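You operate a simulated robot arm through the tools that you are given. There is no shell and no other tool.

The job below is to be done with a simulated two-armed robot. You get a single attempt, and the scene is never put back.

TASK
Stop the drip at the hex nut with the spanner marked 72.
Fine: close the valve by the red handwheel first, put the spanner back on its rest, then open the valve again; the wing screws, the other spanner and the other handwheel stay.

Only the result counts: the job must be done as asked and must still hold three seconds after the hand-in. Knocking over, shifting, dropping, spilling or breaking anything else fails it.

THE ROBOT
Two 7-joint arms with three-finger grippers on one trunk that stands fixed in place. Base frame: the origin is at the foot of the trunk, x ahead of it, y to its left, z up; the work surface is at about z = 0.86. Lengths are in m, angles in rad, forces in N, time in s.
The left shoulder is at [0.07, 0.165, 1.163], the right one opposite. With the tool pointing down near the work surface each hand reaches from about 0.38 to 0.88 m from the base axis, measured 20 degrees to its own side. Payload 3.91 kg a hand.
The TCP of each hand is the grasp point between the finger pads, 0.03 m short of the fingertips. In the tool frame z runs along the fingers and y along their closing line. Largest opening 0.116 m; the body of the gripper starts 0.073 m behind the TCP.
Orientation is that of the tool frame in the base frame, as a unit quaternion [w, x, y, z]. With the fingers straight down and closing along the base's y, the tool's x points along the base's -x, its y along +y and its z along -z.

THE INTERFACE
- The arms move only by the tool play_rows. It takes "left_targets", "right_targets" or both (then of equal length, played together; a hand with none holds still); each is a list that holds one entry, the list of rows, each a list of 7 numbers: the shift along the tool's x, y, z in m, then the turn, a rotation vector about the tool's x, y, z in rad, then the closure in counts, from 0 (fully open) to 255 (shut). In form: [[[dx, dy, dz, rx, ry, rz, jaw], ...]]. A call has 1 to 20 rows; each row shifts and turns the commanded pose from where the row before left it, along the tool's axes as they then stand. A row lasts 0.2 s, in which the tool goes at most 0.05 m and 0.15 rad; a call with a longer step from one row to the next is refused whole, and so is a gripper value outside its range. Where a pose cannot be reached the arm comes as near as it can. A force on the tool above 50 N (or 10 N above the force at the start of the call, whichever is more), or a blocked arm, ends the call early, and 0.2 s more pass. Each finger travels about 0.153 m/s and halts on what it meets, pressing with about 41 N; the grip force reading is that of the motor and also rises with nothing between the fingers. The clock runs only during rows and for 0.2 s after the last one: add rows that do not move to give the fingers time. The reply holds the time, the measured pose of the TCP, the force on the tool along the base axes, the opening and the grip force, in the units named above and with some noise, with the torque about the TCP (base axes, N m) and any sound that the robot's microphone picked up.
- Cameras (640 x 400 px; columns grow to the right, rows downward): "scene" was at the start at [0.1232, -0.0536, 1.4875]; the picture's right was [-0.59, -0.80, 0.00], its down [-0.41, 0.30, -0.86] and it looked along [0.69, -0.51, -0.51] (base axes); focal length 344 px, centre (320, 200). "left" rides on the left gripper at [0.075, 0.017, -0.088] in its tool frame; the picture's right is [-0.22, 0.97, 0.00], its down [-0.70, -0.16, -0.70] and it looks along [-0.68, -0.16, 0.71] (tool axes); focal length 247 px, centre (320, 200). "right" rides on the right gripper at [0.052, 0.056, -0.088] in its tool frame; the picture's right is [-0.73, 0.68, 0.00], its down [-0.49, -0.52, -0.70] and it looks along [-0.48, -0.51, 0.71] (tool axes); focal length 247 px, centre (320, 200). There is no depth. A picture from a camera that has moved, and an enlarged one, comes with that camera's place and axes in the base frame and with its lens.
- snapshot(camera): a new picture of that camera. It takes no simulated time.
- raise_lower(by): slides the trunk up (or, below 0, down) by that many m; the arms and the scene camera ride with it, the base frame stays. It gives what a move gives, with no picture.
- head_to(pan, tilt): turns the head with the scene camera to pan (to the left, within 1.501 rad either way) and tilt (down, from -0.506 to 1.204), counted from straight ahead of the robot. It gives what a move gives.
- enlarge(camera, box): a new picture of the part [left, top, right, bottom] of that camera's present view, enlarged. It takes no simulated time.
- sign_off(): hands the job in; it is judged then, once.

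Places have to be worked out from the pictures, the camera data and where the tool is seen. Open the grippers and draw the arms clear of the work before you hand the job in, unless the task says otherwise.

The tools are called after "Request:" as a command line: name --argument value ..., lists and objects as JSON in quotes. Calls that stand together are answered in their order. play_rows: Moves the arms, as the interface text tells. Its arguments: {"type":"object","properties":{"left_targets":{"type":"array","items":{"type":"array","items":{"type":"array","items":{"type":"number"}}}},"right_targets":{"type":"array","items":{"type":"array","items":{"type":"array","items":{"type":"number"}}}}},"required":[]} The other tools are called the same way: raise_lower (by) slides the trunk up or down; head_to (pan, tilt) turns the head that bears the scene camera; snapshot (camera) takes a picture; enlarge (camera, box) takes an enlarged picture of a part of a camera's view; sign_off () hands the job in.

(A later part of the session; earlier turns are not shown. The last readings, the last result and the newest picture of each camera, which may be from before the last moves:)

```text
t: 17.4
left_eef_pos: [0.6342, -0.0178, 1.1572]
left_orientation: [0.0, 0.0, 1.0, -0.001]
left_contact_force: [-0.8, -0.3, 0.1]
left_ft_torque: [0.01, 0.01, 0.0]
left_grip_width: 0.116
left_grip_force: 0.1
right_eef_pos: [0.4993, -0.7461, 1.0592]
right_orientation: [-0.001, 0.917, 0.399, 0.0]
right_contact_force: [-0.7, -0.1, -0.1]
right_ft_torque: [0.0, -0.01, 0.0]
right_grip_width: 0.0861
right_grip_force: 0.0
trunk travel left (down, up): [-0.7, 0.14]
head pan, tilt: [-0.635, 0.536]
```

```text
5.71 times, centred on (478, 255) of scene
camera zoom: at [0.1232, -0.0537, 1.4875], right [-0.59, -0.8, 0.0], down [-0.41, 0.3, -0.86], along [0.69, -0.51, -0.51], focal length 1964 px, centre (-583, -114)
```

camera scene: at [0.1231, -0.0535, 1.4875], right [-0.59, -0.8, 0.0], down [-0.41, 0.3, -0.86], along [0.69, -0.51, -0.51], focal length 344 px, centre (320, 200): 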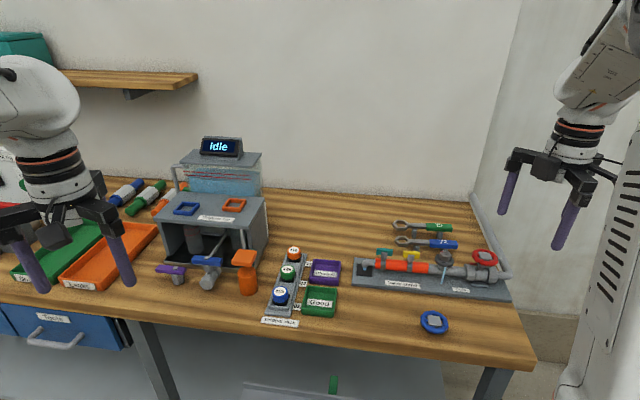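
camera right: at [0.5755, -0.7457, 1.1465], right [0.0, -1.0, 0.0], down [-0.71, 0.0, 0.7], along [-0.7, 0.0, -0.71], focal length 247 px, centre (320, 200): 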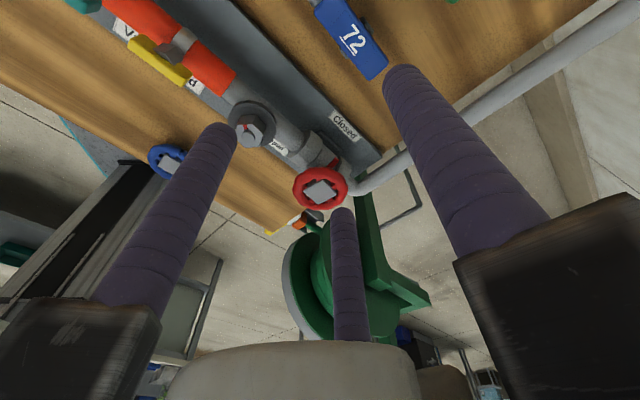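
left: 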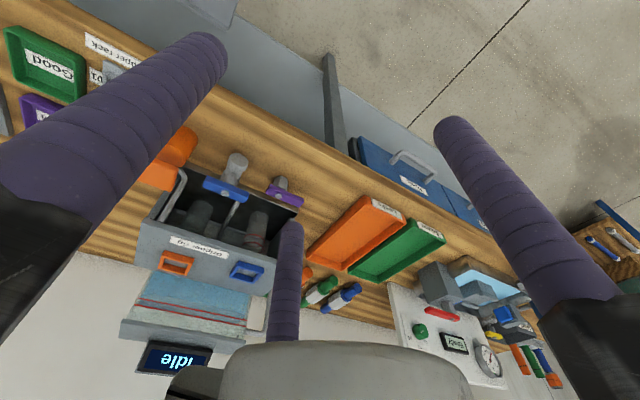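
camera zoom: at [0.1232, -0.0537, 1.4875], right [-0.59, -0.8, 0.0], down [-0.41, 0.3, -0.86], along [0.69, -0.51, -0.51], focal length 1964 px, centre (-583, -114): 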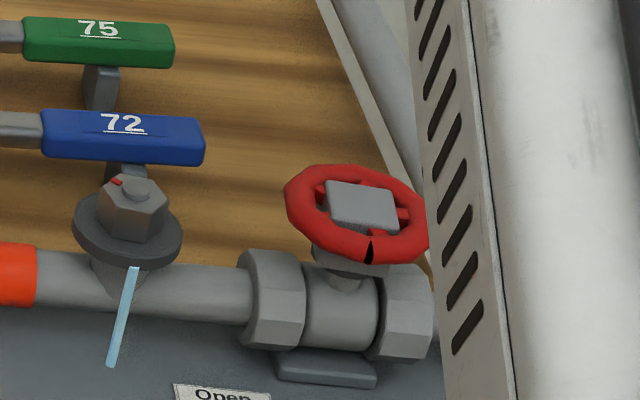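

The pointer now points at the "Closed" label, but the jet at the nut is still drawn, so the valve may not be fully seated. I return over the wheel to turn it further until it stops.

Request:
play_rows --right_targets '[[[0, 0, 0, 0, 0, -0.1449, 66], [0, 0, 0, 0, 0, -0.1449, 66], [0, 0, 0, 0, 0, -0.1449, 66], [0, 0, 0, 0, 0, -0.1449, 66], [0, 0, 0, 0, 0, -0.1449, 66], [0, 0, 0, 0, 0, -0.1449, 66], [0, 0, 0, 0, 0, -0.1449, 66], [0, 0, 0, 0, 0, -0.1449, 66], [0, 0, 0, 0, 0, -0.1449, 66], [0, 0, 0, 0, 0, -0.1449, 66], [0.0214, -0.0255, 0, 0, 0, 0, 66], [0.0214, -0.0255, 0, 0, 0, 0, 66], [0.0214, -0.0255, 0, 0, 0, 0, 66], [0, 0, 0, 0, 0, 0, 66]]]'

Request:
snapshot --camera "right"

Request:
enlarge --camera "scene" --box '[430, 220, 526, 290]'

```text
t: 20.4
left_eef_pos: [0.636, -0.0172, 1.1576]
left_orientation: [0.0, 0.0, 1.0, 0.0]
left_contact_force: [0.4, -0.5, -0.6]
left_ft_torque: [0.02, 0.02, 0.03]
left_grip_width: 0.116
left_grip_force: 0.1
right_eef_pos: [0.3999, -0.7466, 1.0555]
right_orientation: [0.0, 0.421, 0.907, 0.0]
right_contact_force: [0.5, -0.1, -0.3]
right_ft_torque: [-0.01, 0.01, 0.0]
right_grip_width: 0.0859
right_grip_force: 0.0
trunk travel left (down, up): [-0.7, 0.14]
head pan, tilt: [-0.635, 0.536]
```

```text
taken
camera right: at [0.4088, -0.6715, 1.1442], right [0.99, -0.12, 0.0], down [-0.08, -0.71, 0.7], along [-0.08, -0.69, -0.71], focal length 247 px, centre (320, 200)
```

right: 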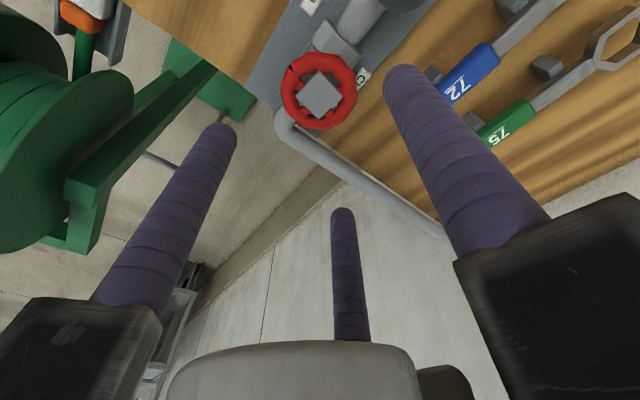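

```text
5.71 times, centred on (478, 255) of scene
camera zoom: at [0.1238, -0.0536, 1.4875], right [-0.59, -0.8, 0.0], down [-0.41, 0.3, -0.86], along [0.69, -0.51, -0.51], focal length 1964 px, centre (-583, -114)
```

zoom: 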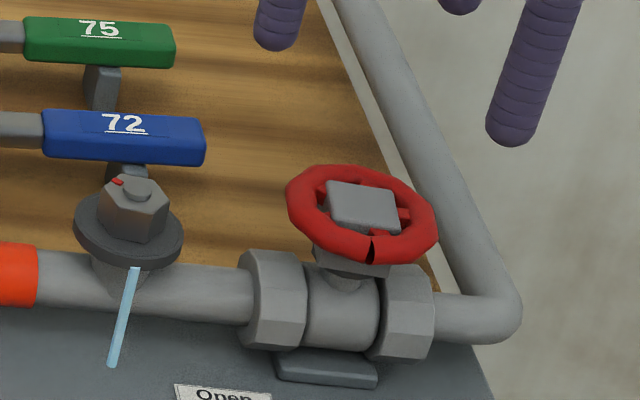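

The hand is back above the wheel; I lower, grip again and turn further clockwise in small steps, watching the torque.

Request:
play_rows --right_targets '[[[0.0014, 0.0002, 0.03, 0, 0, 0, 66], [0, 0, 0.03, 0, 0, 0, 66], [0, 0, 0.014, 0, 0, 0, 66], [0, 0, 0.013, 0, 0, 0, 66], [0, 0, 0, 0, 0, 0, 120], [0, 0, 0, 0, 0, 0, 160], [0, 0, 0, 0, 0, 0, 255], [0, 0, 0, 0, 0, 0, 255], [0, 0, 0, 0, 0, 0.05, 255], [0, 0, 0, 0, 0, 0.05, 255], [0, 0, 0, 0, 0, 0.05, 255], [0, 0, 0, 0, 0, 0.05, 255], [0, 0, 0, 0, 0, 0, 255]]]'

Request:
enlarge --camera "scene" --box '[430, 220, 526, 290]'

Request:
enlarge --camera "right" --box '[250, 80, 390, 220]'

```text
t: 23.2
left_eef_pos: [0.6359, -0.0191, 1.156]
left_orientation: [-0.001, 0.001, 1.0, 0.0]
left_contact_force: [0.2, -0.7, 0.4]
left_ft_torque: [0.03, 0.02, 0.0]
left_grip_width: 0.1161
left_grip_force: 0.0
right_eef_pos: [0.4, -0.7467, 0.9706]
right_orientation: [0.0, 0.509, 0.861, 0.0]
right_contact_force: [5.9, -4.8, -1.9]
right_ft_torque: [-0.15, -0.2, 0.39]
right_grip_width: 0.0569
right_grip_force: 40.6
trunk travel left (down, up): [-0.7, 0.14]
head pan, tilt: [-0.635, 0.536]
```

```text
5.71 times, centred on (478, 255) of scene
camera zoom: at [0.1243, -0.0548, 1.4874], right [-0.59, -0.8, 0.0], down [-0.41, 0.3, -0.86], along [0.69, -0.51, -0.51], focal length 1964 px, centre (-583, -114)
```

zoom: 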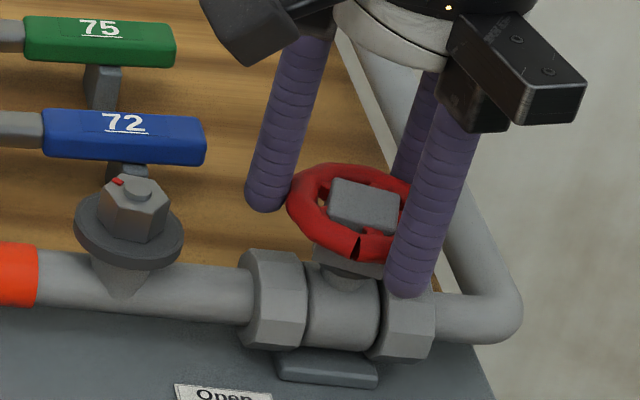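

```text
2.86 times, centred on (320, 150) of right
camera zoom: at [0.4232, -0.6731, 1.0587], right [0.95, -0.31, 0.0], down [-0.22, -0.68, 0.7], along [-0.22, -0.66, -0.71], focal length 706 px, centre (320, 343)
```

zoom: 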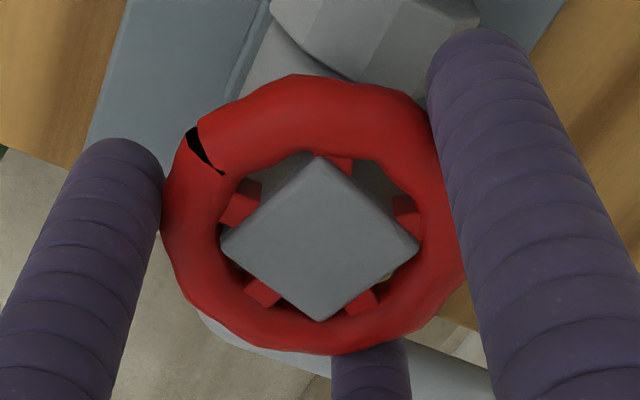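

The jet has stopped and a resisting torque of 0.4 N·m has appeared, so the valve is at its closed stop. I press it a touch further, then let go and lift.

Request:
play_rows --right_targets '[[[0, 0, 0, 0, 0, 0.03, 255], [0, 0, 0, 0, 0, 0, 255], [0, 0, 0, 0, 0, 0, 255]]]'

Request:
enlarge --camera "right" --box '[250, 80, 390, 220]'

```text
t: 24.0
left_eef_pos: [0.6364, -0.0187, 1.1567]
left_orientation: [-0.001, 0.0, 1.0, 0.0]
left_contact_force: [0.5, 0.6, 0.7]
left_ft_torque: [-0.02, -0.01, -0.03]
left_grip_width: 0.1159
left_grip_force: 0.1
right_eef_pos: [0.3985, -0.7458, 0.9707]
right_orientation: [0.001, 0.521, 0.853, 0.001]
right_contact_force: [7.9, -5.4, 0.4]
right_ft_torque: [-0.15, -0.21, 0.61]
right_grip_width: 0.0569
right_grip_force: 41.1
trunk travel left (down, up): [-0.7, 0.14]
head pan, tilt: [-0.635, 0.536]
```

```text
2.86 times, centred on (320, 150) of right
camera zoom: at [0.4254, -0.6738, 1.0587], right [0.94, -0.34, 0.0], down [-0.24, -0.67, 0.7], along [-0.24, -0.66, -0.71], focal length 706 px, centre (320, 343)
```

zoom: 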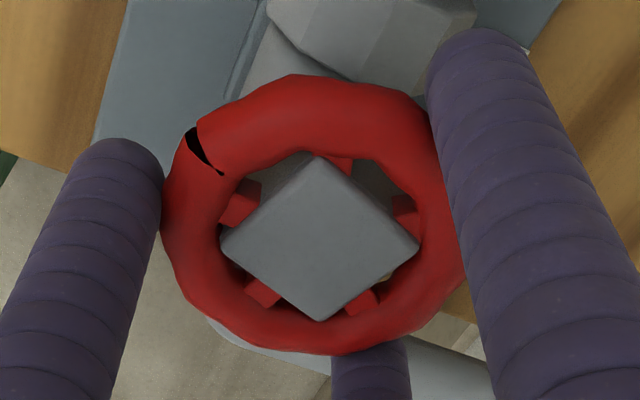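

Torque rose to 0.6 N·m without further travel, so it is seated. I release and lift clear of the wheel.

Request:
play_rows --right_targets '[[[0, 0, 0, 0, 0, 0, 66], [0, 0, 0, 0, 0, 0, 66], [0, 0, -0.03, 0, 0, 0, 66], [0, 0, -0.03, 0, 0, 0, 66], [0, 0, -0.04, 0, 0, 0, 66], [0, 0, -0.04, 0, 0, 0, 66], [0, 0, 0, 0, 0, 0, 66]]]'

Request:
enlarge --camera "scene" --box '[390, 200, 530, 300]'

Request:
snapshot --camera "right"

```text
t: 25.6
left_eef_pos: [0.6353, -0.0186, 1.156]
left_orientation: [0.0, -0.001, 1.0, 0.001]
left_contact_force: [0.5, 0.3, 0.0]
left_ft_torque: [0.02, 0.01, 0.01]
left_grip_width: 0.1156
left_grip_force: 0.0
right_eef_pos: [0.3977, -0.7451, 1.1113]
right_orientation: [0.0, 0.522, 0.853, 0.001]
right_contact_force: [0.7, 0.1, 0.9]
right_ft_torque: [0.02, 0.02, 0.02]
right_grip_width: 0.0861
right_grip_force: 0.0
trunk travel left (down, up): [-0.7, 0.14]
head pan, tilt: [-0.635, 0.536]
```

```text
4.00 times, centred on (460, 250) of scene
camera zoom: at [0.1238, -0.0545, 1.4874], right [-0.59, -0.8, 0.0], down [-0.41, 0.3, -0.86], along [0.69, -0.51, -0.51], focal length 1375 px, centre (-240, 0)
```

zoom: 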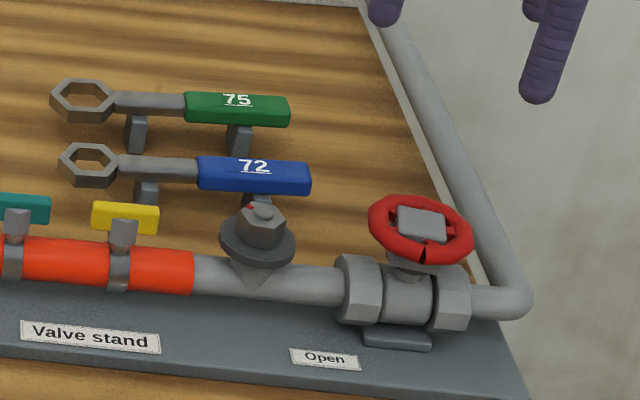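

```text
taken
camera right: at [0.4237, -0.674, 1.1984], right [0.94, -0.34, 0.0], down [-0.24, -0.67, 0.7], along [-0.24, -0.66, -0.71], focal length 247 px, centre (320, 200)
```

right: 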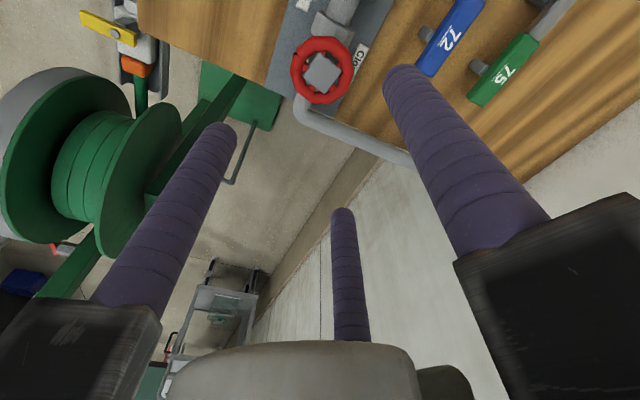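

The valve is closed and the jet is gone. Before picking up the spanner I want to know whether the three seen fingers are real contact bodies, so I move over free table at about (0.47, -0.50) for a gentle touch test, turning to the spanner's grasp angle on the way.

Request:
play_rows --right_targets '[[[0, 0, 0, 0, 0, -0.14365, 66], [0, 0, 0, 0, 0, -0.14365, 66], [0, 0, 0, 0, 0, -0.14365, 66], [0, 0, 0, 0, 0, -0.14365, 66], [0, 0, 0, 0, 0, -0.14365, 66], [0, 0, 0, 0, 0, -0.14365, 66], [0, 0, 0, 0, 0, -0.14365, 66], [0, 0, 0, 0, 0, -0.14365, 66], [0, 0, 0, 0, 0, -0.14365, 66], [0, 0, 0, 0, 0, -0.14365, 66], [0, 0, 0, 0, 0, -0.14365, 66], [0, 0, 0, 0, 0, -0.14365, 66], [0, 0, 0, 0, 0, -0.14365, 66], [-0.037, 0.021, 0, 0, 0, 0, 66], [-0.037, 0.021, 0, 0, 0, 0, 66], [-0.037, 0.021, 0, 0, 0, 0, 66], [-0.037, 0.021, 0, 0, 0, 0, 66], [-0.037, 0.021, 0, 0, 0, 0, 66], [-0.037, 0.021, 0, 0, 0, 0, 66], [0, 0, 0, 0, 0, 0, 66]]]'

Request:
snapshot --camera "right"

Request:
snapshot --camera "scene"

```text
t: 29.8
left_eef_pos: [0.6347, -0.0186, 1.1564]
left_orientation: [0.0, 0.0, 1.0, 0.0]
left_contact_force: [-0.8, -1.1, 0.0]
left_ft_torque: [0.0, 0.01, 0.01]
left_grip_width: 0.1163
left_grip_force: 0.1
right_eef_pos: [0.47, -0.5011, 1.1123]
right_orientation: [-0.001, -0.375, 0.927, -0.001]
right_contact_force: [0.4, 0.5, -0.5]
right_ft_torque: [0.0, 0.03, 0.01]
right_grip_width: 0.0862
right_grip_force: 0.0
trunk travel left (down, up): [-0.7, 0.14]
head pan, tilt: [-0.635, 0.536]
```

```text
taken
camera right: at [0.3931, -0.4971, 1.1999], right [0.05, 1.0, 0.0], down [0.71, -0.04, 0.7], along [0.7, -0.04, -0.71], focal length 247 px, centre (320, 200)
```

right: 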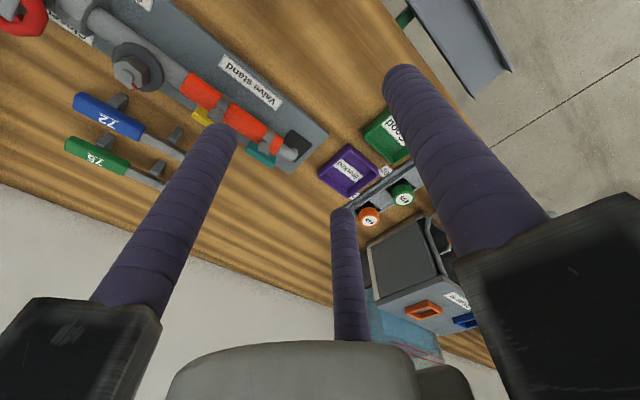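

```text
taken
camera scene: at [0.1229, -0.0546, 1.4875], right [-0.59, -0.8, 0.0], down [-0.41, 0.3, -0.86], along [0.69, -0.51, -0.51], focal length 344 px, centre (320, 200)
```

scene: 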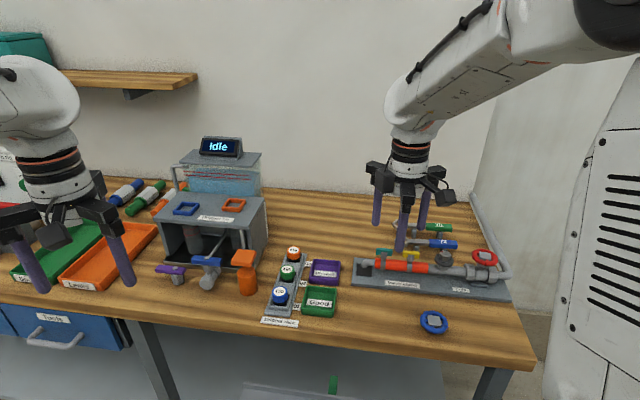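

The free patch is clear of the tray, the blue wheel and the stand. I lower here and tilt the hand slightly so that, if the side finger is real, it would touch the table about a centimetre earlier than otherwise.

Request:
play_rows --right_targets '[[[0, 0, 0.043, 0, 0, 0, 66], [0, 0, 0.043, 0, 0, 0, 66], [0, 0, 0.043, 0, 0, 0, 66], [0, 0, 0.043, 0, 0, 0, 66], [0, 0, 0, 0, 0.15, 0, 66], [0, 0, 0, 0, 0.15, 0, 66], [-0.003, 0, 0.0096, 0, 0, 0, 66], [-0.003, 0, 0.0096, 0, 0, 0, 66], [-0.003, 0, 0.0096, 0, 0, 0, 66], [-0.0006, 0, 0.0019, 0, 0, 0, 66], [-0.0006, 0, 0.0019, 0, 0, 0, 66], [-0.0006, 0, 0.0019, 0, 0, 0, 66], [-0.0006, 0, 0.0019, 0, 0, 0, 66], [-0.0006, 0, 0.0019, 0, 0, 0, 66], [-0.0006, 0, 0.0019, 0, 0, 0, 66], [0, 0, 0, 0, 0, 0, 66]]]'

Request:
enlarge --camera "scene" --box '[340, 220, 460, 340]'

```text
t: 33.2
left_eef_pos: [0.6334, -0.0152, 1.159]
left_orientation: [0.0, -0.001, 1.0, -0.002]
left_contact_force: [-0.8, 0.0, -0.3]
left_ft_torque: [-0.02, -0.01, 0.0]
left_grip_width: 0.1164
left_grip_force: 0.0
right_eef_pos: [0.4704, -0.4991, 0.9009]
right_orientation: [-0.136, -0.371, 0.917, -0.06]
right_contact_force: [6.8, -5.2, 31.2]
right_ft_torque: [-0.04, -1.58, -0.16]
right_grip_width: 0.0845
right_grip_force: 0.1
trunk travel left (down, up): [-0.7, 0.14]
head pan, tilt: [-0.635, 0.536]
```

```text
3.33 times, centred on (400, 280) of scene
camera zoom: at [0.1211, -0.0512, 1.4882], right [-0.59, -0.8, 0.0], down [-0.41, 0.3, -0.86], along [0.69, -0.51, -0.51], focal length 1146 px, centre (53, -67)
```

zoom: 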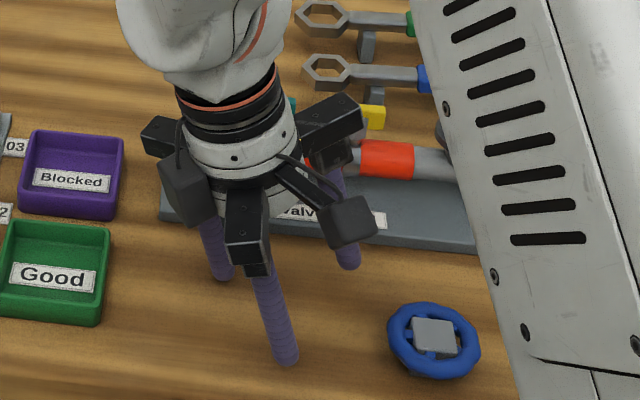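

The touch came early (z 0.901) with a torque that puts the contact 5 cm along +x, exactly where the side finger is drawn: the hand really has three centric fingers. I lift off, straighten the hand and go above the spanner's handle.

Request:
play_rows --right_targets '[[[0.0074, 0, -0.0239, 0, 0, 0, 66], [0.0148, 0, -0.0478, 0, 0, 0, 66], [0.0148, 0, -0.0478, 0, 0, 0, 66], [0, 0, 0, 0, -0.15, 0, 66], [0, 0, 0, 0, -0.15, 0, 66], [0, 0, -0.03, 0, 0, 0, 66], [0.0238, -0.04, 0, 0, 0, 0, 66], [0.0238, -0.04, 0, 0, 0, 0, 66], [0.0238, -0.04, 0, 0, 0, 0, 66], [0.0238, -0.04, 0, 0, 0, 0, 66], [0.0238, -0.04, 0, 0, 0, 0, 66], [0.0238, -0.04, 0, 0, 0, 0, 66], [0, 0, 0, 0, 0, 0, 66]]]'

Request:
snapshot --camera "right"

Request:
snapshot --camera "scene"

```text
t: 36.0
left_eef_pos: [0.6338, -0.0173, 1.1564]
left_orientation: [0.0, 0.0, 1.0, 0.0]
left_contact_force: [0.4, 0.1, -0.1]
left_ft_torque: [-0.04, 0.02, 0.03]
left_grip_width: 0.1159
left_grip_force: 0.0
right_eef_pos: [0.5351, -0.7712, 1.0542]
right_orientation: [0.0, -0.376, 0.927, 0.001]
right_contact_force: [0.6, 0.3, 0.2]
right_ft_torque: [-0.02, 0.0, 0.01]
right_grip_width: 0.0862
right_grip_force: 0.0
trunk travel left (down, up): [-0.7, 0.14]
head pan, tilt: [-0.635, 0.536]
```

```text
taken
camera right: at [0.4581, -0.7683, 1.1416], right [0.05, 1.0, 0.0], down [0.71, -0.04, 0.7], along [0.7, -0.04, -0.71], focal length 247 px, centre (320, 200)
```

right: 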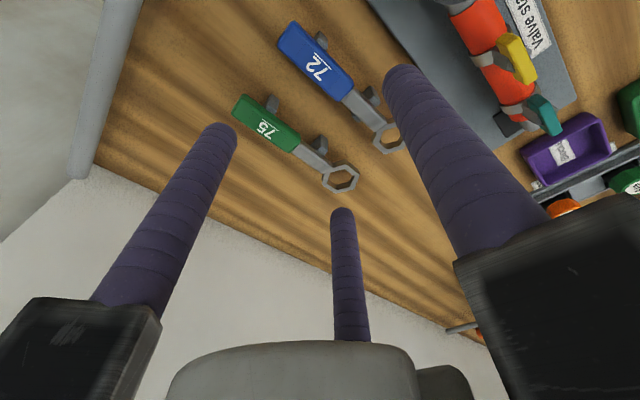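

```text
taken
camera scene: at [0.1225, -0.0528, 1.4876], right [-0.59, -0.8, 0.0], down [-0.41, 0.3, -0.86], along [0.69, -0.51, -0.51], focal length 344 px, centre (320, 200)
```

scene: 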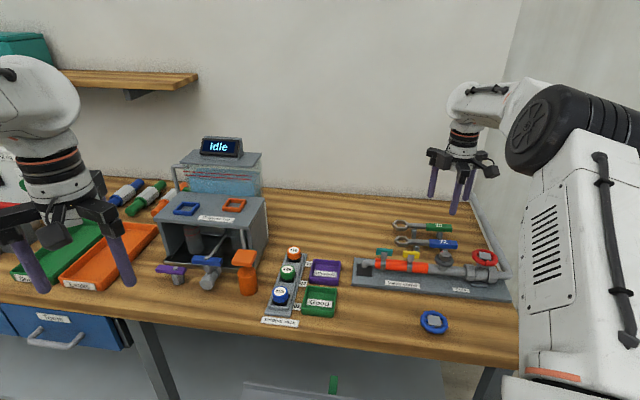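

Request:
enlarge --camera "right" --box '[264, 10, 392, 90]'

Request:
enlarge --camera "right" --box '[300, 80, 428, 160]'

Request:
enlarge --camera "scene" --box '[385, 210, 481, 270]'

```text
5.00 times, centred on (328, 50) of right
camera zoom: at [0.4581, -0.7683, 1.1416], right [0.05, 1.0, 0.0], down [0.71, -0.04, 0.7], along [0.7, -0.04, -0.71], focal length 1235 px, centre (280, 950)
```

zoom: 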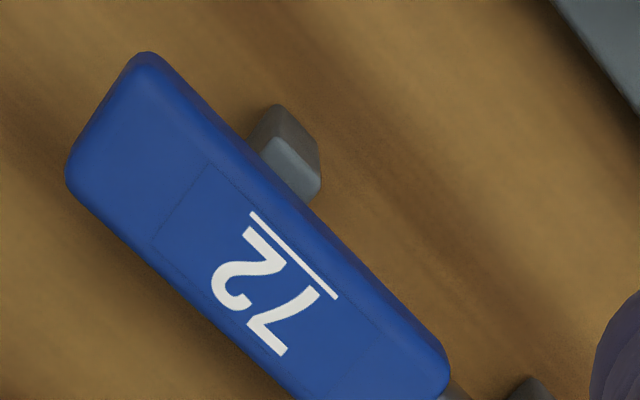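

```text
5.00 times, centred on (364, 120) of right
camera zoom: at [0.4581, -0.7683, 1.1416], right [0.05, 1.0, 0.0], down [0.71, -0.04, 0.7], along [0.7, -0.04, -0.71], focal length 1235 px, centre (100, 600)
```

zoom: 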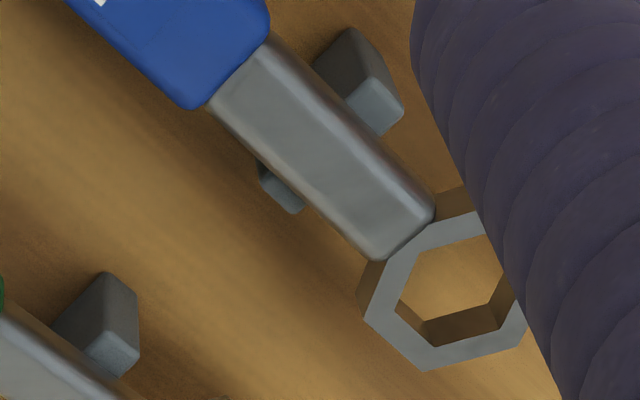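

```text
6.67 times, centred on (433, 240) of scene
camera zoom: at [0.1225, -0.0528, 1.4876], right [-0.59, -0.8, 0.0], down [-0.41, 0.3, -0.86], along [0.69, -0.51, -0.51], focal length 2292 px, centre (-433, -67)
```

zoom: 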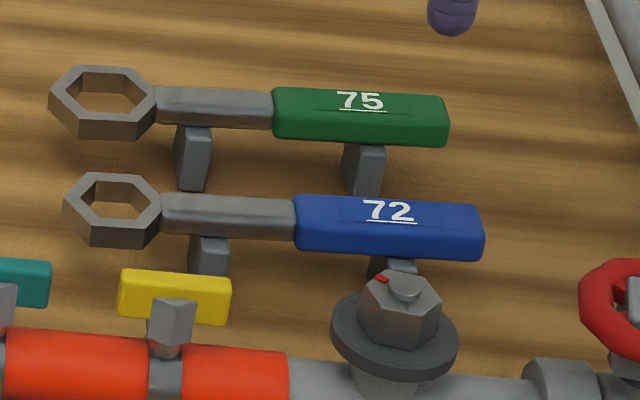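

The rests are plain cross-bars under the shaft and handle, with lips about 3 mm wider than the handle. I will grip around the front of the handle (about 0.082 m from the head) so the fingers fall between the two bars; I move there, set the opening, and stop just above for a check.

Request:
play_rows --right_targets '[[[0, 0, 0, 0, 0, -0.061, 88], [-0.0214, -0.0018, 0, 0, 0, 0, 88], [0, 0, 0.04, 0, 0, 0, 88], [0, 0, 0.04, 0, 0, 0, 88], [0, 0, 0.012, 0, 0, 0, 88], [0, 0, 0, 0, 0, 0, 88], [0, 0, 0, 0, 0, 0, 88]]]'

Request:
snapshot --camera "right"

Request:
enlarge --camera "scene" --box '[385, 190, 497, 260]'

```text
t: 37.6
left_eef_pos: [0.6334, -0.0177, 1.1562]
left_orientation: [0.0, 0.0, 1.0, 0.0]
left_contact_force: [0.0, 0.4, -0.2]
left_ft_torque: [0.0, -0.01, -0.02]
left_grip_width: 0.1161
left_grip_force: 0.0
right_eef_pos: [0.553, -0.7584, 0.9599]
right_orientation: [0.001, -0.403, 0.915, 0.0]
right_contact_force: [-0.6, 0.1, -0.7]
right_ft_torque: [-0.05, 0.01, -0.01]
right_grip_width: 0.0761
right_grip_force: 0.0
trunk travel left (down, up): [-0.7, 0.14]
head pan, tilt: [-0.635, 0.536]
```

```text
taken
camera right: at [0.4762, -0.759, 1.0484], right [-0.01, 1.0, 0.0], down [0.71, 0.01, 0.7], along [0.7, 0.01, -0.71], focal length 247 px, centre (320, 200)
```

right: 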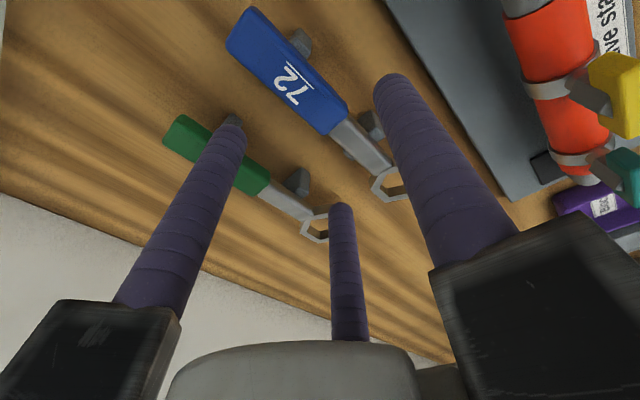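

```text
5.71 times, centred on (441, 225) of scene
camera zoom: at [0.1233, -0.0536, 1.4875], right [-0.59, -0.8, 0.0], down [-0.41, 0.3, -0.86], along [0.69, -0.51, -0.51], focal length 1964 px, centre (-371, 57)
```

zoom: 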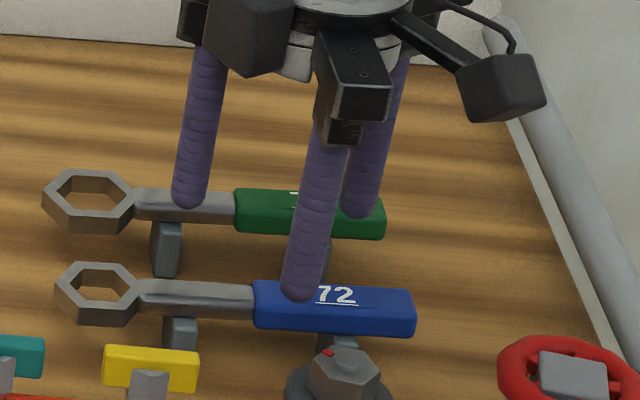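

I enlarge the hand's view to check where handle, shaft and bars lie relative to the fingers.

Request:
enlarge --camera "right" --box '[220, 0, 380, 100]'

Request:
enlarge --camera "right" --box '[290, 80, 434, 220]'

```text
4.00 times, centred on (300, 50) of right
camera zoom: at [0.4762, -0.759, 1.0484], right [-0.01, 1.0, 0.0], down [0.71, 0.01, 0.7], along [0.7, 0.01, -0.71], focal length 988 px, centre (400, 800)
```

zoom: 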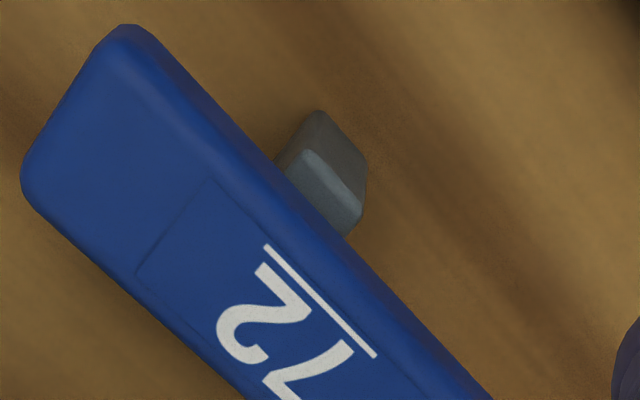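

```text
2.86 times, centred on (362, 150) of right
camera zoom: at [0.4762, -0.759, 1.0484], right [-0.01, 1.0, 0.0], down [0.71, 0.01, 0.7], along [0.7, 0.01, -0.71], focal length 706 px, centre (200, 343)
```

zoom: 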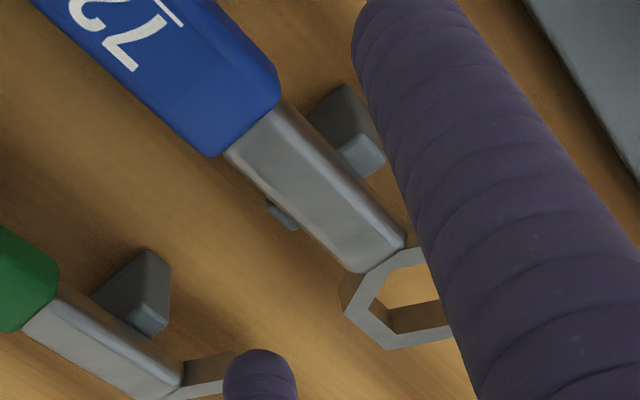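

The views agree: handle begins at (0.5503, -0.7487) and runs at 224.5°. I correct by about 3 mm and lower to z 0.913, the tips staying clear of both bars.

Request:
play_rows --right_targets '[[[-0.0004, 0.0027, 0, 0, 0, 0, 88], [0, 0, 0.016, 0, 0, 0, 88], [0, 0, 0.016, 0, 0, 0, 88], [0, 0, 0.015, 0, 0, 0, 88], [0, 0, 0, 0, 0, 0, 88]]]'

Request:
snapshot --camera "right"

Request:
enlarge --camera "scene" --box '[385, 190, 497, 260]'

```text
t: 38.8
left_eef_pos: [0.6345, -0.0179, 1.1557]
left_orientation: [0.001, 0.0, 1.0, 0.0]
left_contact_force: [-0.3, 0.0, 0.0]
left_ft_torque: [-0.02, 0.01, -0.05]
left_grip_width: 0.1161
left_grip_force: 0.1
right_eef_pos: [0.5495, -0.7544, 0.915]
right_orientation: [0.0, -0.403, 0.915, 0.001]
right_contact_force: [-0.2, 0.6, -0.7]
right_ft_torque: [0.0, 0.0, -0.02]
right_grip_width: 0.0759
right_grip_force: 0.0
trunk travel left (down, up): [-0.7, 0.14]
head pan, tilt: [-0.635, 0.536]
```

```text
taken
camera right: at [0.4726, -0.7556, 1.0022], right [-0.01, 1.0, 0.0], down [0.71, 0.01, 0.7], along [0.7, 0.01, -0.71], focal length 247 px, centre (320, 200)
```

right: 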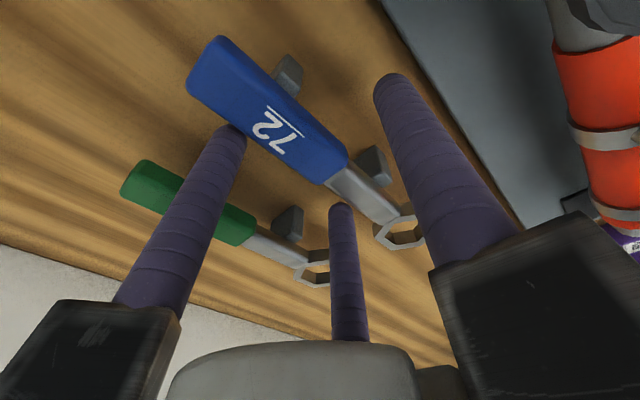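

```text
5.71 times, centred on (441, 225) of scene
camera zoom: at [0.1231, -0.0536, 1.4875], right [-0.59, -0.8, 0.0], down [-0.41, 0.3, -0.86], along [0.69, -0.51, -0.51], focal length 1964 px, centre (-371, 57)
```

zoom: 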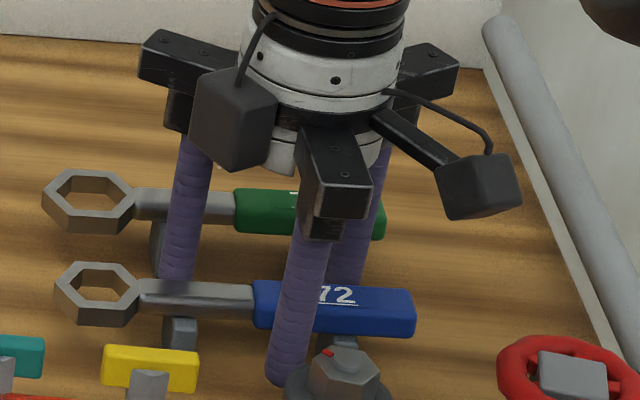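

The fingers straddle the handle between the bars without touching anything. I close slowly onto the handle.

Request:
play_rows --right_targets '[[[0, 0, 0, 0, 0, 0, 120], [0, 0, 0, 0, 0, 0, 140], [0, 0, 0, 0, 0, 0, 155], [0, 0, 0, 0, 0, 0, 165], [0, 0, 0, 0, 0, 0, 175], [0, 0, 0, 0, 0, 0, 185], [0, 0, 0, 0, 0, 0, 200]]]'

Request:
snapshot --camera "right"

Request:
enlarge --camera "scene" --box '[385, 190, 497, 260]'

```text
t: 40.3
left_eef_pos: [0.6329, -0.0197, 1.1567]
left_orientation: [0.0, 0.002, 1.0, 0.0]
left_contact_force: [0.1, -0.4, -0.6]
left_ft_torque: [0.04, -0.03, 0.01]
left_grip_width: 0.1158
left_grip_force: 0.0
right_eef_pos: [0.5495, -0.7558, 0.9169]
right_orientation: [0.007, -0.399, 0.917, -0.004]
right_contact_force: [0.1, 0.4, 4.0]
right_ft_torque: [-0.06, -0.05, -0.02]
right_grip_width: 0.0352
right_grip_force: 10.0
trunk travel left (down, up): [-0.7, 0.14]
head pan, tilt: [-0.635, 0.536]
stopped in row 7 (right hand): the force on the tool passed its limit at 56 N (the readings are from after the stop); the commanded pose is now the measured one
```

```text
taken
camera right: at [0.4707, -0.7566, 1.0042], right [0.0, 1.0, 0.0], down [0.7, 0.0, 0.71], along [0.71, 0.0, -0.7], focal length 247 px, centre (320, 200)
```

right: 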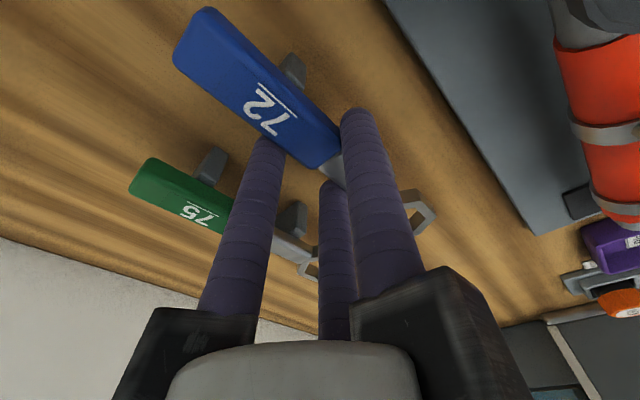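

```text
5.71 times, centred on (441, 225) of scene
camera zoom: at [0.1208, -0.0537, 1.4875], right [-0.6, -0.8, 0.0], down [-0.41, 0.3, -0.86], along [0.69, -0.51, -0.51], focal length 1964 px, centre (-371, 57)
```

zoom: 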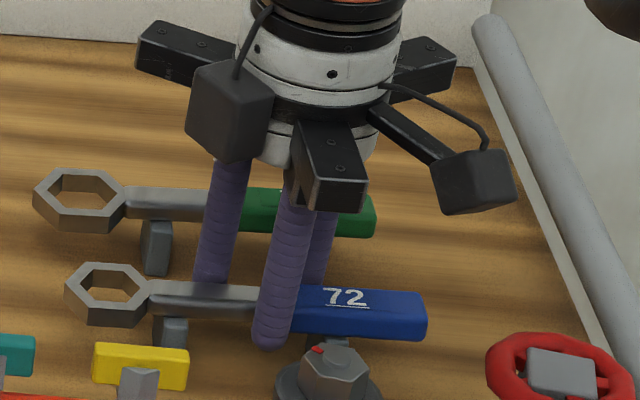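

The call ended on a force spike; width is now 0.035, about what the handle needs. I look closely at how the spanner sits in the fingers before doing anything else.

Request:
enlarge --camera "right" --box '[170, 0, 330, 100]'

Request:
enlarge --camera "right" --box '[230, 90, 450, 260]'

Request:
enlarge --camera "scene" --box '[390, 215, 470, 265]'

```text
4.00 times, centred on (250, 50) of right
camera zoom: at [0.4707, -0.7566, 1.0042], right [0.0, 1.0, 0.0], down [0.7, 0.0, 0.71], along [0.71, 0.0, -0.7], focal length 988 px, centre (600, 800)
```

zoom: 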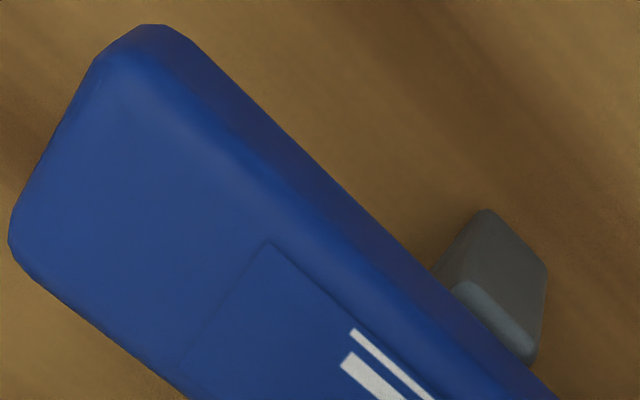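

```text
2.35 times, centred on (340, 175) of right
camera zoom: at [0.4707, -0.7566, 1.0042], right [0.0, 1.0, 0.0], down [0.7, 0.0, 0.71], along [0.71, 0.0, -0.7], focal length 581 px, centre (273, 259)
```

zoom: 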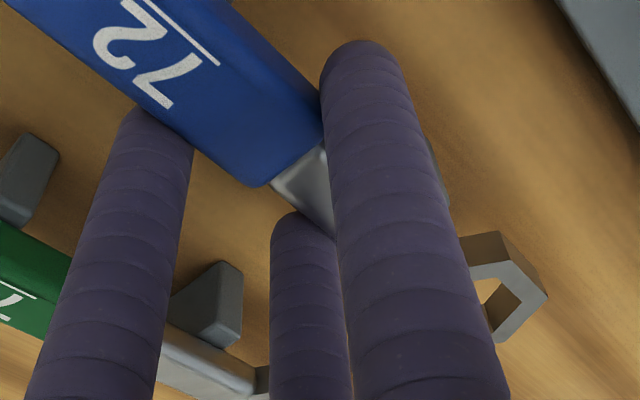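

```text
8.00 times, centred on (430, 240) of scene
camera zoom: at [0.1208, -0.0537, 1.4875], right [-0.6, -0.8, 0.0], down [-0.41, 0.3, -0.86], along [0.69, -0.51, -0.51], focal length 2750 px, centre (-560, -120)
```

zoom: 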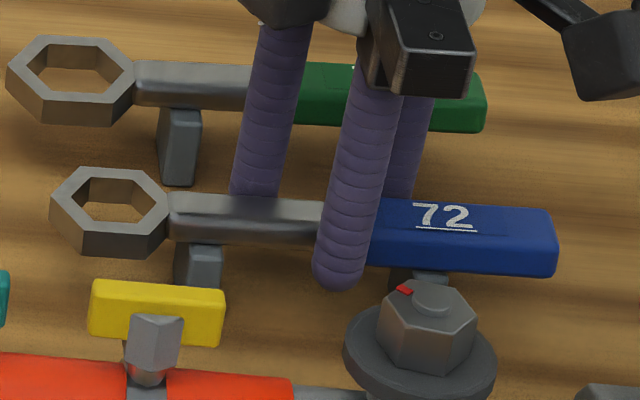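

The near finger dragged the spanner about 8 mm along its axis while the far finger brushed a bar; the spanner still lies on both bars, and all three fingers are now between them. I tighten the grip fully in place and look again.

Request:
play_rows --right_targets '[[[0, 0, 0, 0, 0, 0, 195], [0, 0, 0, 0, 0, 0, 210], [0, 0, 0, 0, 0, 0, 230], [0, 0, 0, 0, 0, 0, 255], [0, 0, 0, 0, 0, 0, 255]]]'

Request:
snapshot --camera "right"

Request:
enlarge --camera "scene" --box '[390, 215, 470, 265]'

```text
t: 41.5
left_eef_pos: [0.6325, -0.0177, 1.157]
left_orientation: [0.0, 0.001, 1.0, 0.0]
left_contact_force: [-1.3, 0.3, -0.8]
left_ft_torque: [0.0, -0.02, -0.01]
left_grip_width: 0.116
left_grip_force: 0.1
right_eef_pos: [0.552, -0.754, 0.9167]
right_orientation: [0.006, -0.401, 0.916, -0.005]
right_contact_force: [0.5, -1.3, 5.7]
right_ft_torque: [0.07, -0.02, 0.07]
right_grip_width: 0.0343
right_grip_force: 41.4
trunk travel left (down, up): [-0.7, 0.14]
head pan, tilt: [-0.635, 0.536]
```

```text
taken
camera right: at [0.4745, -0.7549, 1.004], right [0.0, 1.0, 0.0], down [0.7, 0.0, 0.71], along [0.71, 0.0, -0.7], focal length 247 px, centre (320, 200)
```

right: 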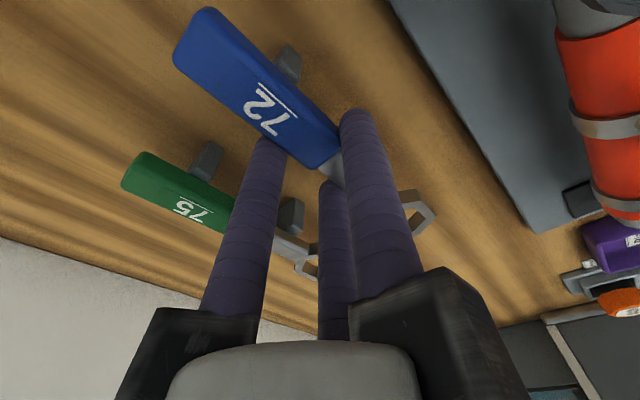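

```text
8.00 times, centred on (430, 240) of scene
camera zoom: at [0.1228, -0.053, 1.4876], right [-0.59, -0.8, 0.0], down [-0.41, 0.3, -0.86], along [0.69, -0.51, -0.51], focal length 2750 px, centre (-560, -120)
```

zoom: 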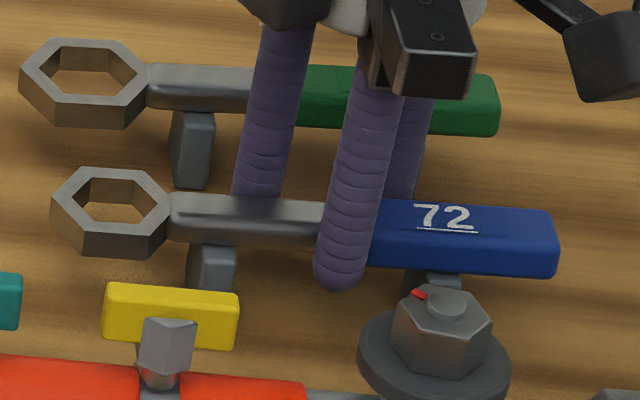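

The grip now reads 41 N at 0.034 m with the spanner held between the fingers. I lift it slowly by 2 cm and check that it comes up level.

Request:
play_rows --right_targets '[[[0, 0, -0.005, 0, 0, 0, 255], [0, 0, -0.005, 0, 0, 0, 255], [0, 0, -0.005, 0, 0, 0, 255], [0, 0, -0.01, 0, 0, 0, 255], [0, 0, 0, 0, 0, 0, 255]]]'

Request:
snapshot --camera "right"

Request:
enlarge --camera "scene" --box '[390, 200, 486, 260]'

```text
t: 42.7
left_eef_pos: [0.6339, -0.0192, 1.1559]
left_orientation: [0.0, 0.001, 1.0, -0.001]
left_contact_force: [0.0, -0.2, 0.2]
left_ft_torque: [-0.02, 0.0, 0.0]
left_grip_width: 0.1161
left_grip_force: 0.1
right_eef_pos: [0.553, -0.7555, 0.9413]
right_orientation: [0.007, -0.401, 0.916, -0.004]
right_contact_force: [0.3, -0.5, -1.4]
right_ft_torque: [-0.01, -0.01, 0.0]
right_grip_width: 0.0347
right_grip_force: 40.5
trunk travel left (down, up): [-0.7, 0.14]
head pan, tilt: [-0.635, 0.536]
```

```text
taken
camera right: at [0.4746, -0.7552, 1.0283], right [0.0, 1.0, 0.0], down [0.7, 0.0, 0.71], along [0.71, 0.0, -0.7], focal length 247 px, centre (320, 200)
```

right: 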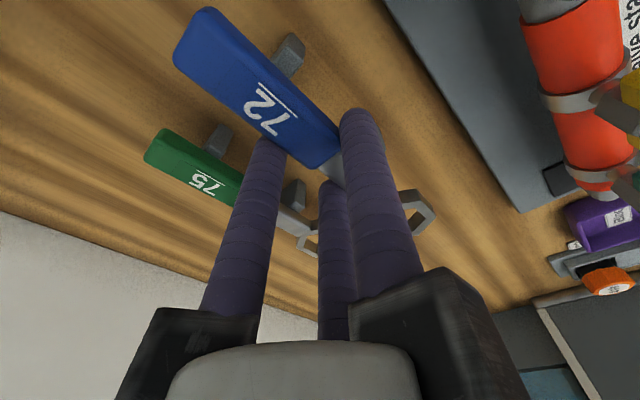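

```text
6.67 times, centred on (438, 230) of scene
camera zoom: at [0.1234, -0.0539, 1.4875], right [-0.59, -0.8, 0.0], down [-0.41, 0.3, -0.86], along [0.69, -0.51, -0.51], focal length 2292 px, centre (-467, 0)
```

zoom: 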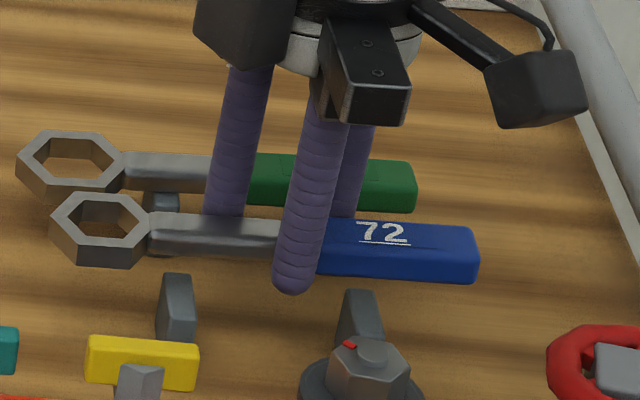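

The spanner came up level and firmly held. I take close views to measure exactly how it lies in the hand, and to see the bars' tops for the return.

Request:
enlarge --camera "right" --box '[160, 0, 352, 120]'

Request:
enlarge --camera "right" --box '[304, 130, 464, 250]'

Request:
enlarge --camera "scene" --box '[390, 225, 470, 275]'

```text
3.33 times, centred on (256, 60) of right
camera zoom: at [0.4746, -0.7552, 1.0283], right [0.0, 1.0, 0.0], down [0.7, 0.0, 0.71], along [0.71, 0.0, -0.7], focal length 823 px, centre (533, 667)
```

zoom: 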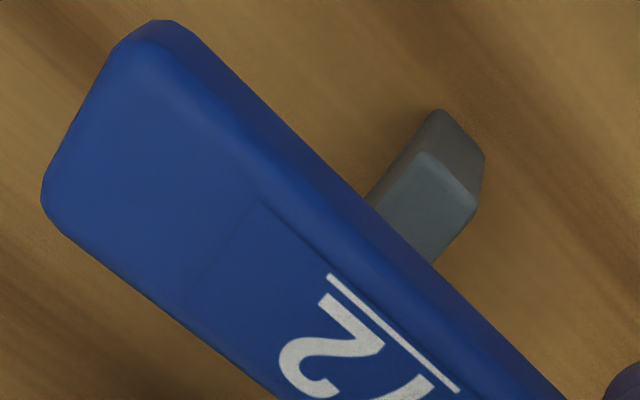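

```text
3.33 times, centred on (384, 190) of right
camera zoom: at [0.4746, -0.7552, 1.0283], right [0.0, 1.0, 0.0], down [0.7, 0.0, 0.71], along [0.71, 0.0, -0.7], focal length 823 px, centre (107, 233)
```

zoom: 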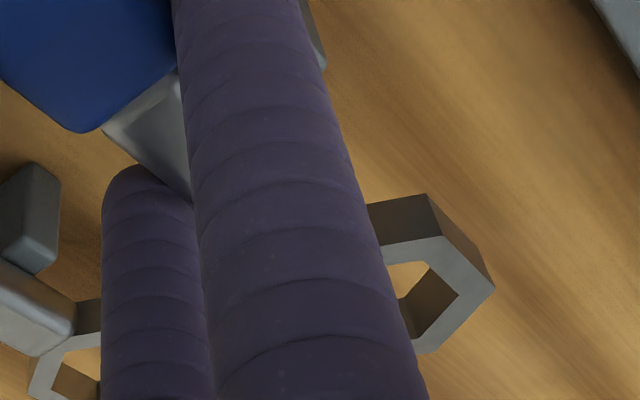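

```text
8.00 times, centred on (430, 250) of scene
camera zoom: at [0.1234, -0.0539, 1.4875], right [-0.59, -0.8, 0.0], down [-0.41, 0.3, -0.86], along [0.69, -0.51, -0.51], focal length 2750 px, centre (-560, -200)
```

zoom: 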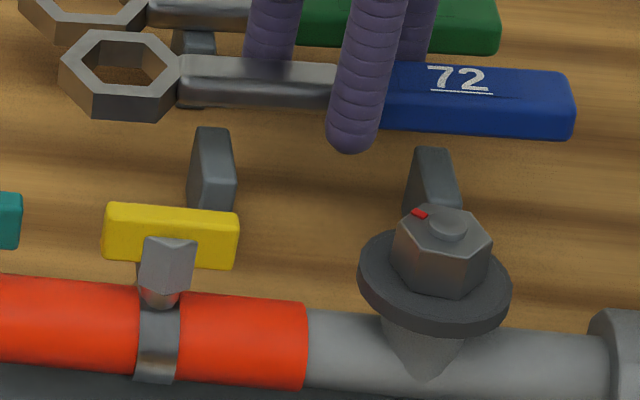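

The spanner lies in the hand with its head about 0.0735 m from the TCP along tool −x, 3° off the tool axis. I lift higher and turn it clockwise by about 70° so that its hex will match the nut (vertices at 34° + 60°k), then carry it to beside the nut, well above.

Request:
play_rows --right_targets '[[[-0.0004, -0.0006, -0.045, 0, 0, 0, 255], [-0.0004, -0.0006, -0.045, 0, 0, 0, 255], [0, 0, 0, 0.0012, 0.0016, 0.12165, 255], [0, 0, 0, 0.0012, 0.0016, 0.12165, 255], [0, 0, 0, 0.0012, 0.0016, 0.12165, 255], [0, 0, 0, 0.0012, 0.0016, 0.12165, 255], [0, 0, 0, 0.0012, 0.0016, 0.12165, 255], [0, 0, 0, 0.0012, 0.0016, 0.12165, 255], [0, 0, 0, 0.0012, 0.0016, 0.12165, 255], [0, 0, 0, 0.0012, 0.0016, 0.12165, 255], [0, 0, 0, 0.0012, 0.0016, 0.12165, 255], [0, 0, 0, 0.0012, 0.0016, 0.12165, 255], [0, 0, 0, 0, 0, 0, 255]]]'

Request:
snapshot --camera "scene"

Request:
snapshot --camera "right"

```text
t: 45.5
left_eef_pos: [0.6348, -0.018, 1.1559]
left_orientation: [0.0, 0.001, 1.0, 0.0]
left_contact_force: [0.4, 0.3, -0.5]
left_ft_torque: [0.0, -0.01, 0.0]
left_grip_width: 0.1162
left_grip_force: 0.0
right_eef_pos: [0.5533, -0.7551, 1.0306]
right_orientation: [0.003, 0.195, 0.981, -0.008]
right_contact_force: [-0.6, 0.3, -1.2]
right_ft_torque: [0.0, 0.0, -0.01]
right_grip_width: 0.0344
right_grip_force: 41.2
trunk travel left (down, up): [-0.7, 0.14]
head pan, tilt: [-0.635, 0.536]
```

```text
taken
camera scene: at [0.1233, -0.0539, 1.4875], right [-0.59, -0.8, 0.0], down [-0.41, 0.3, -0.86], along [0.69, -0.51, -0.51], focal length 344 px, centre (320, 200)
```

scene: 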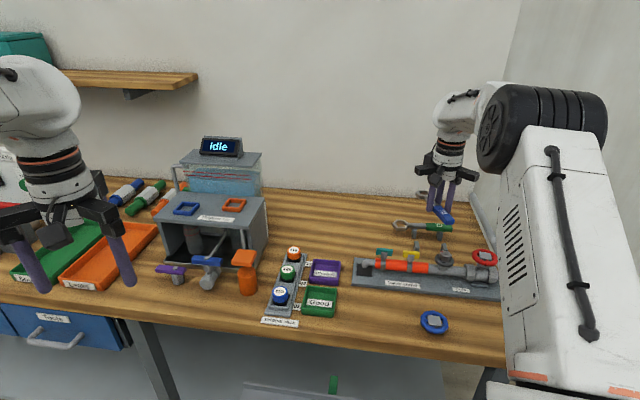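

```text
taken
camera right: at [0.526, -0.6819, 1.118], right [0.94, 0.35, 0.0], down [0.25, -0.66, 0.71], along [0.25, -0.67, -0.7], focal length 247 px, centre (320, 200)
```

right: 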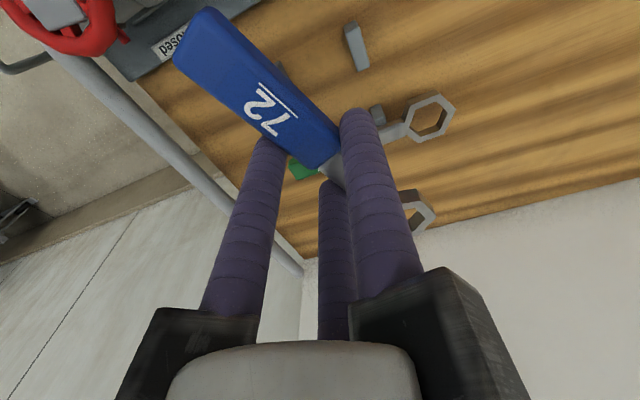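

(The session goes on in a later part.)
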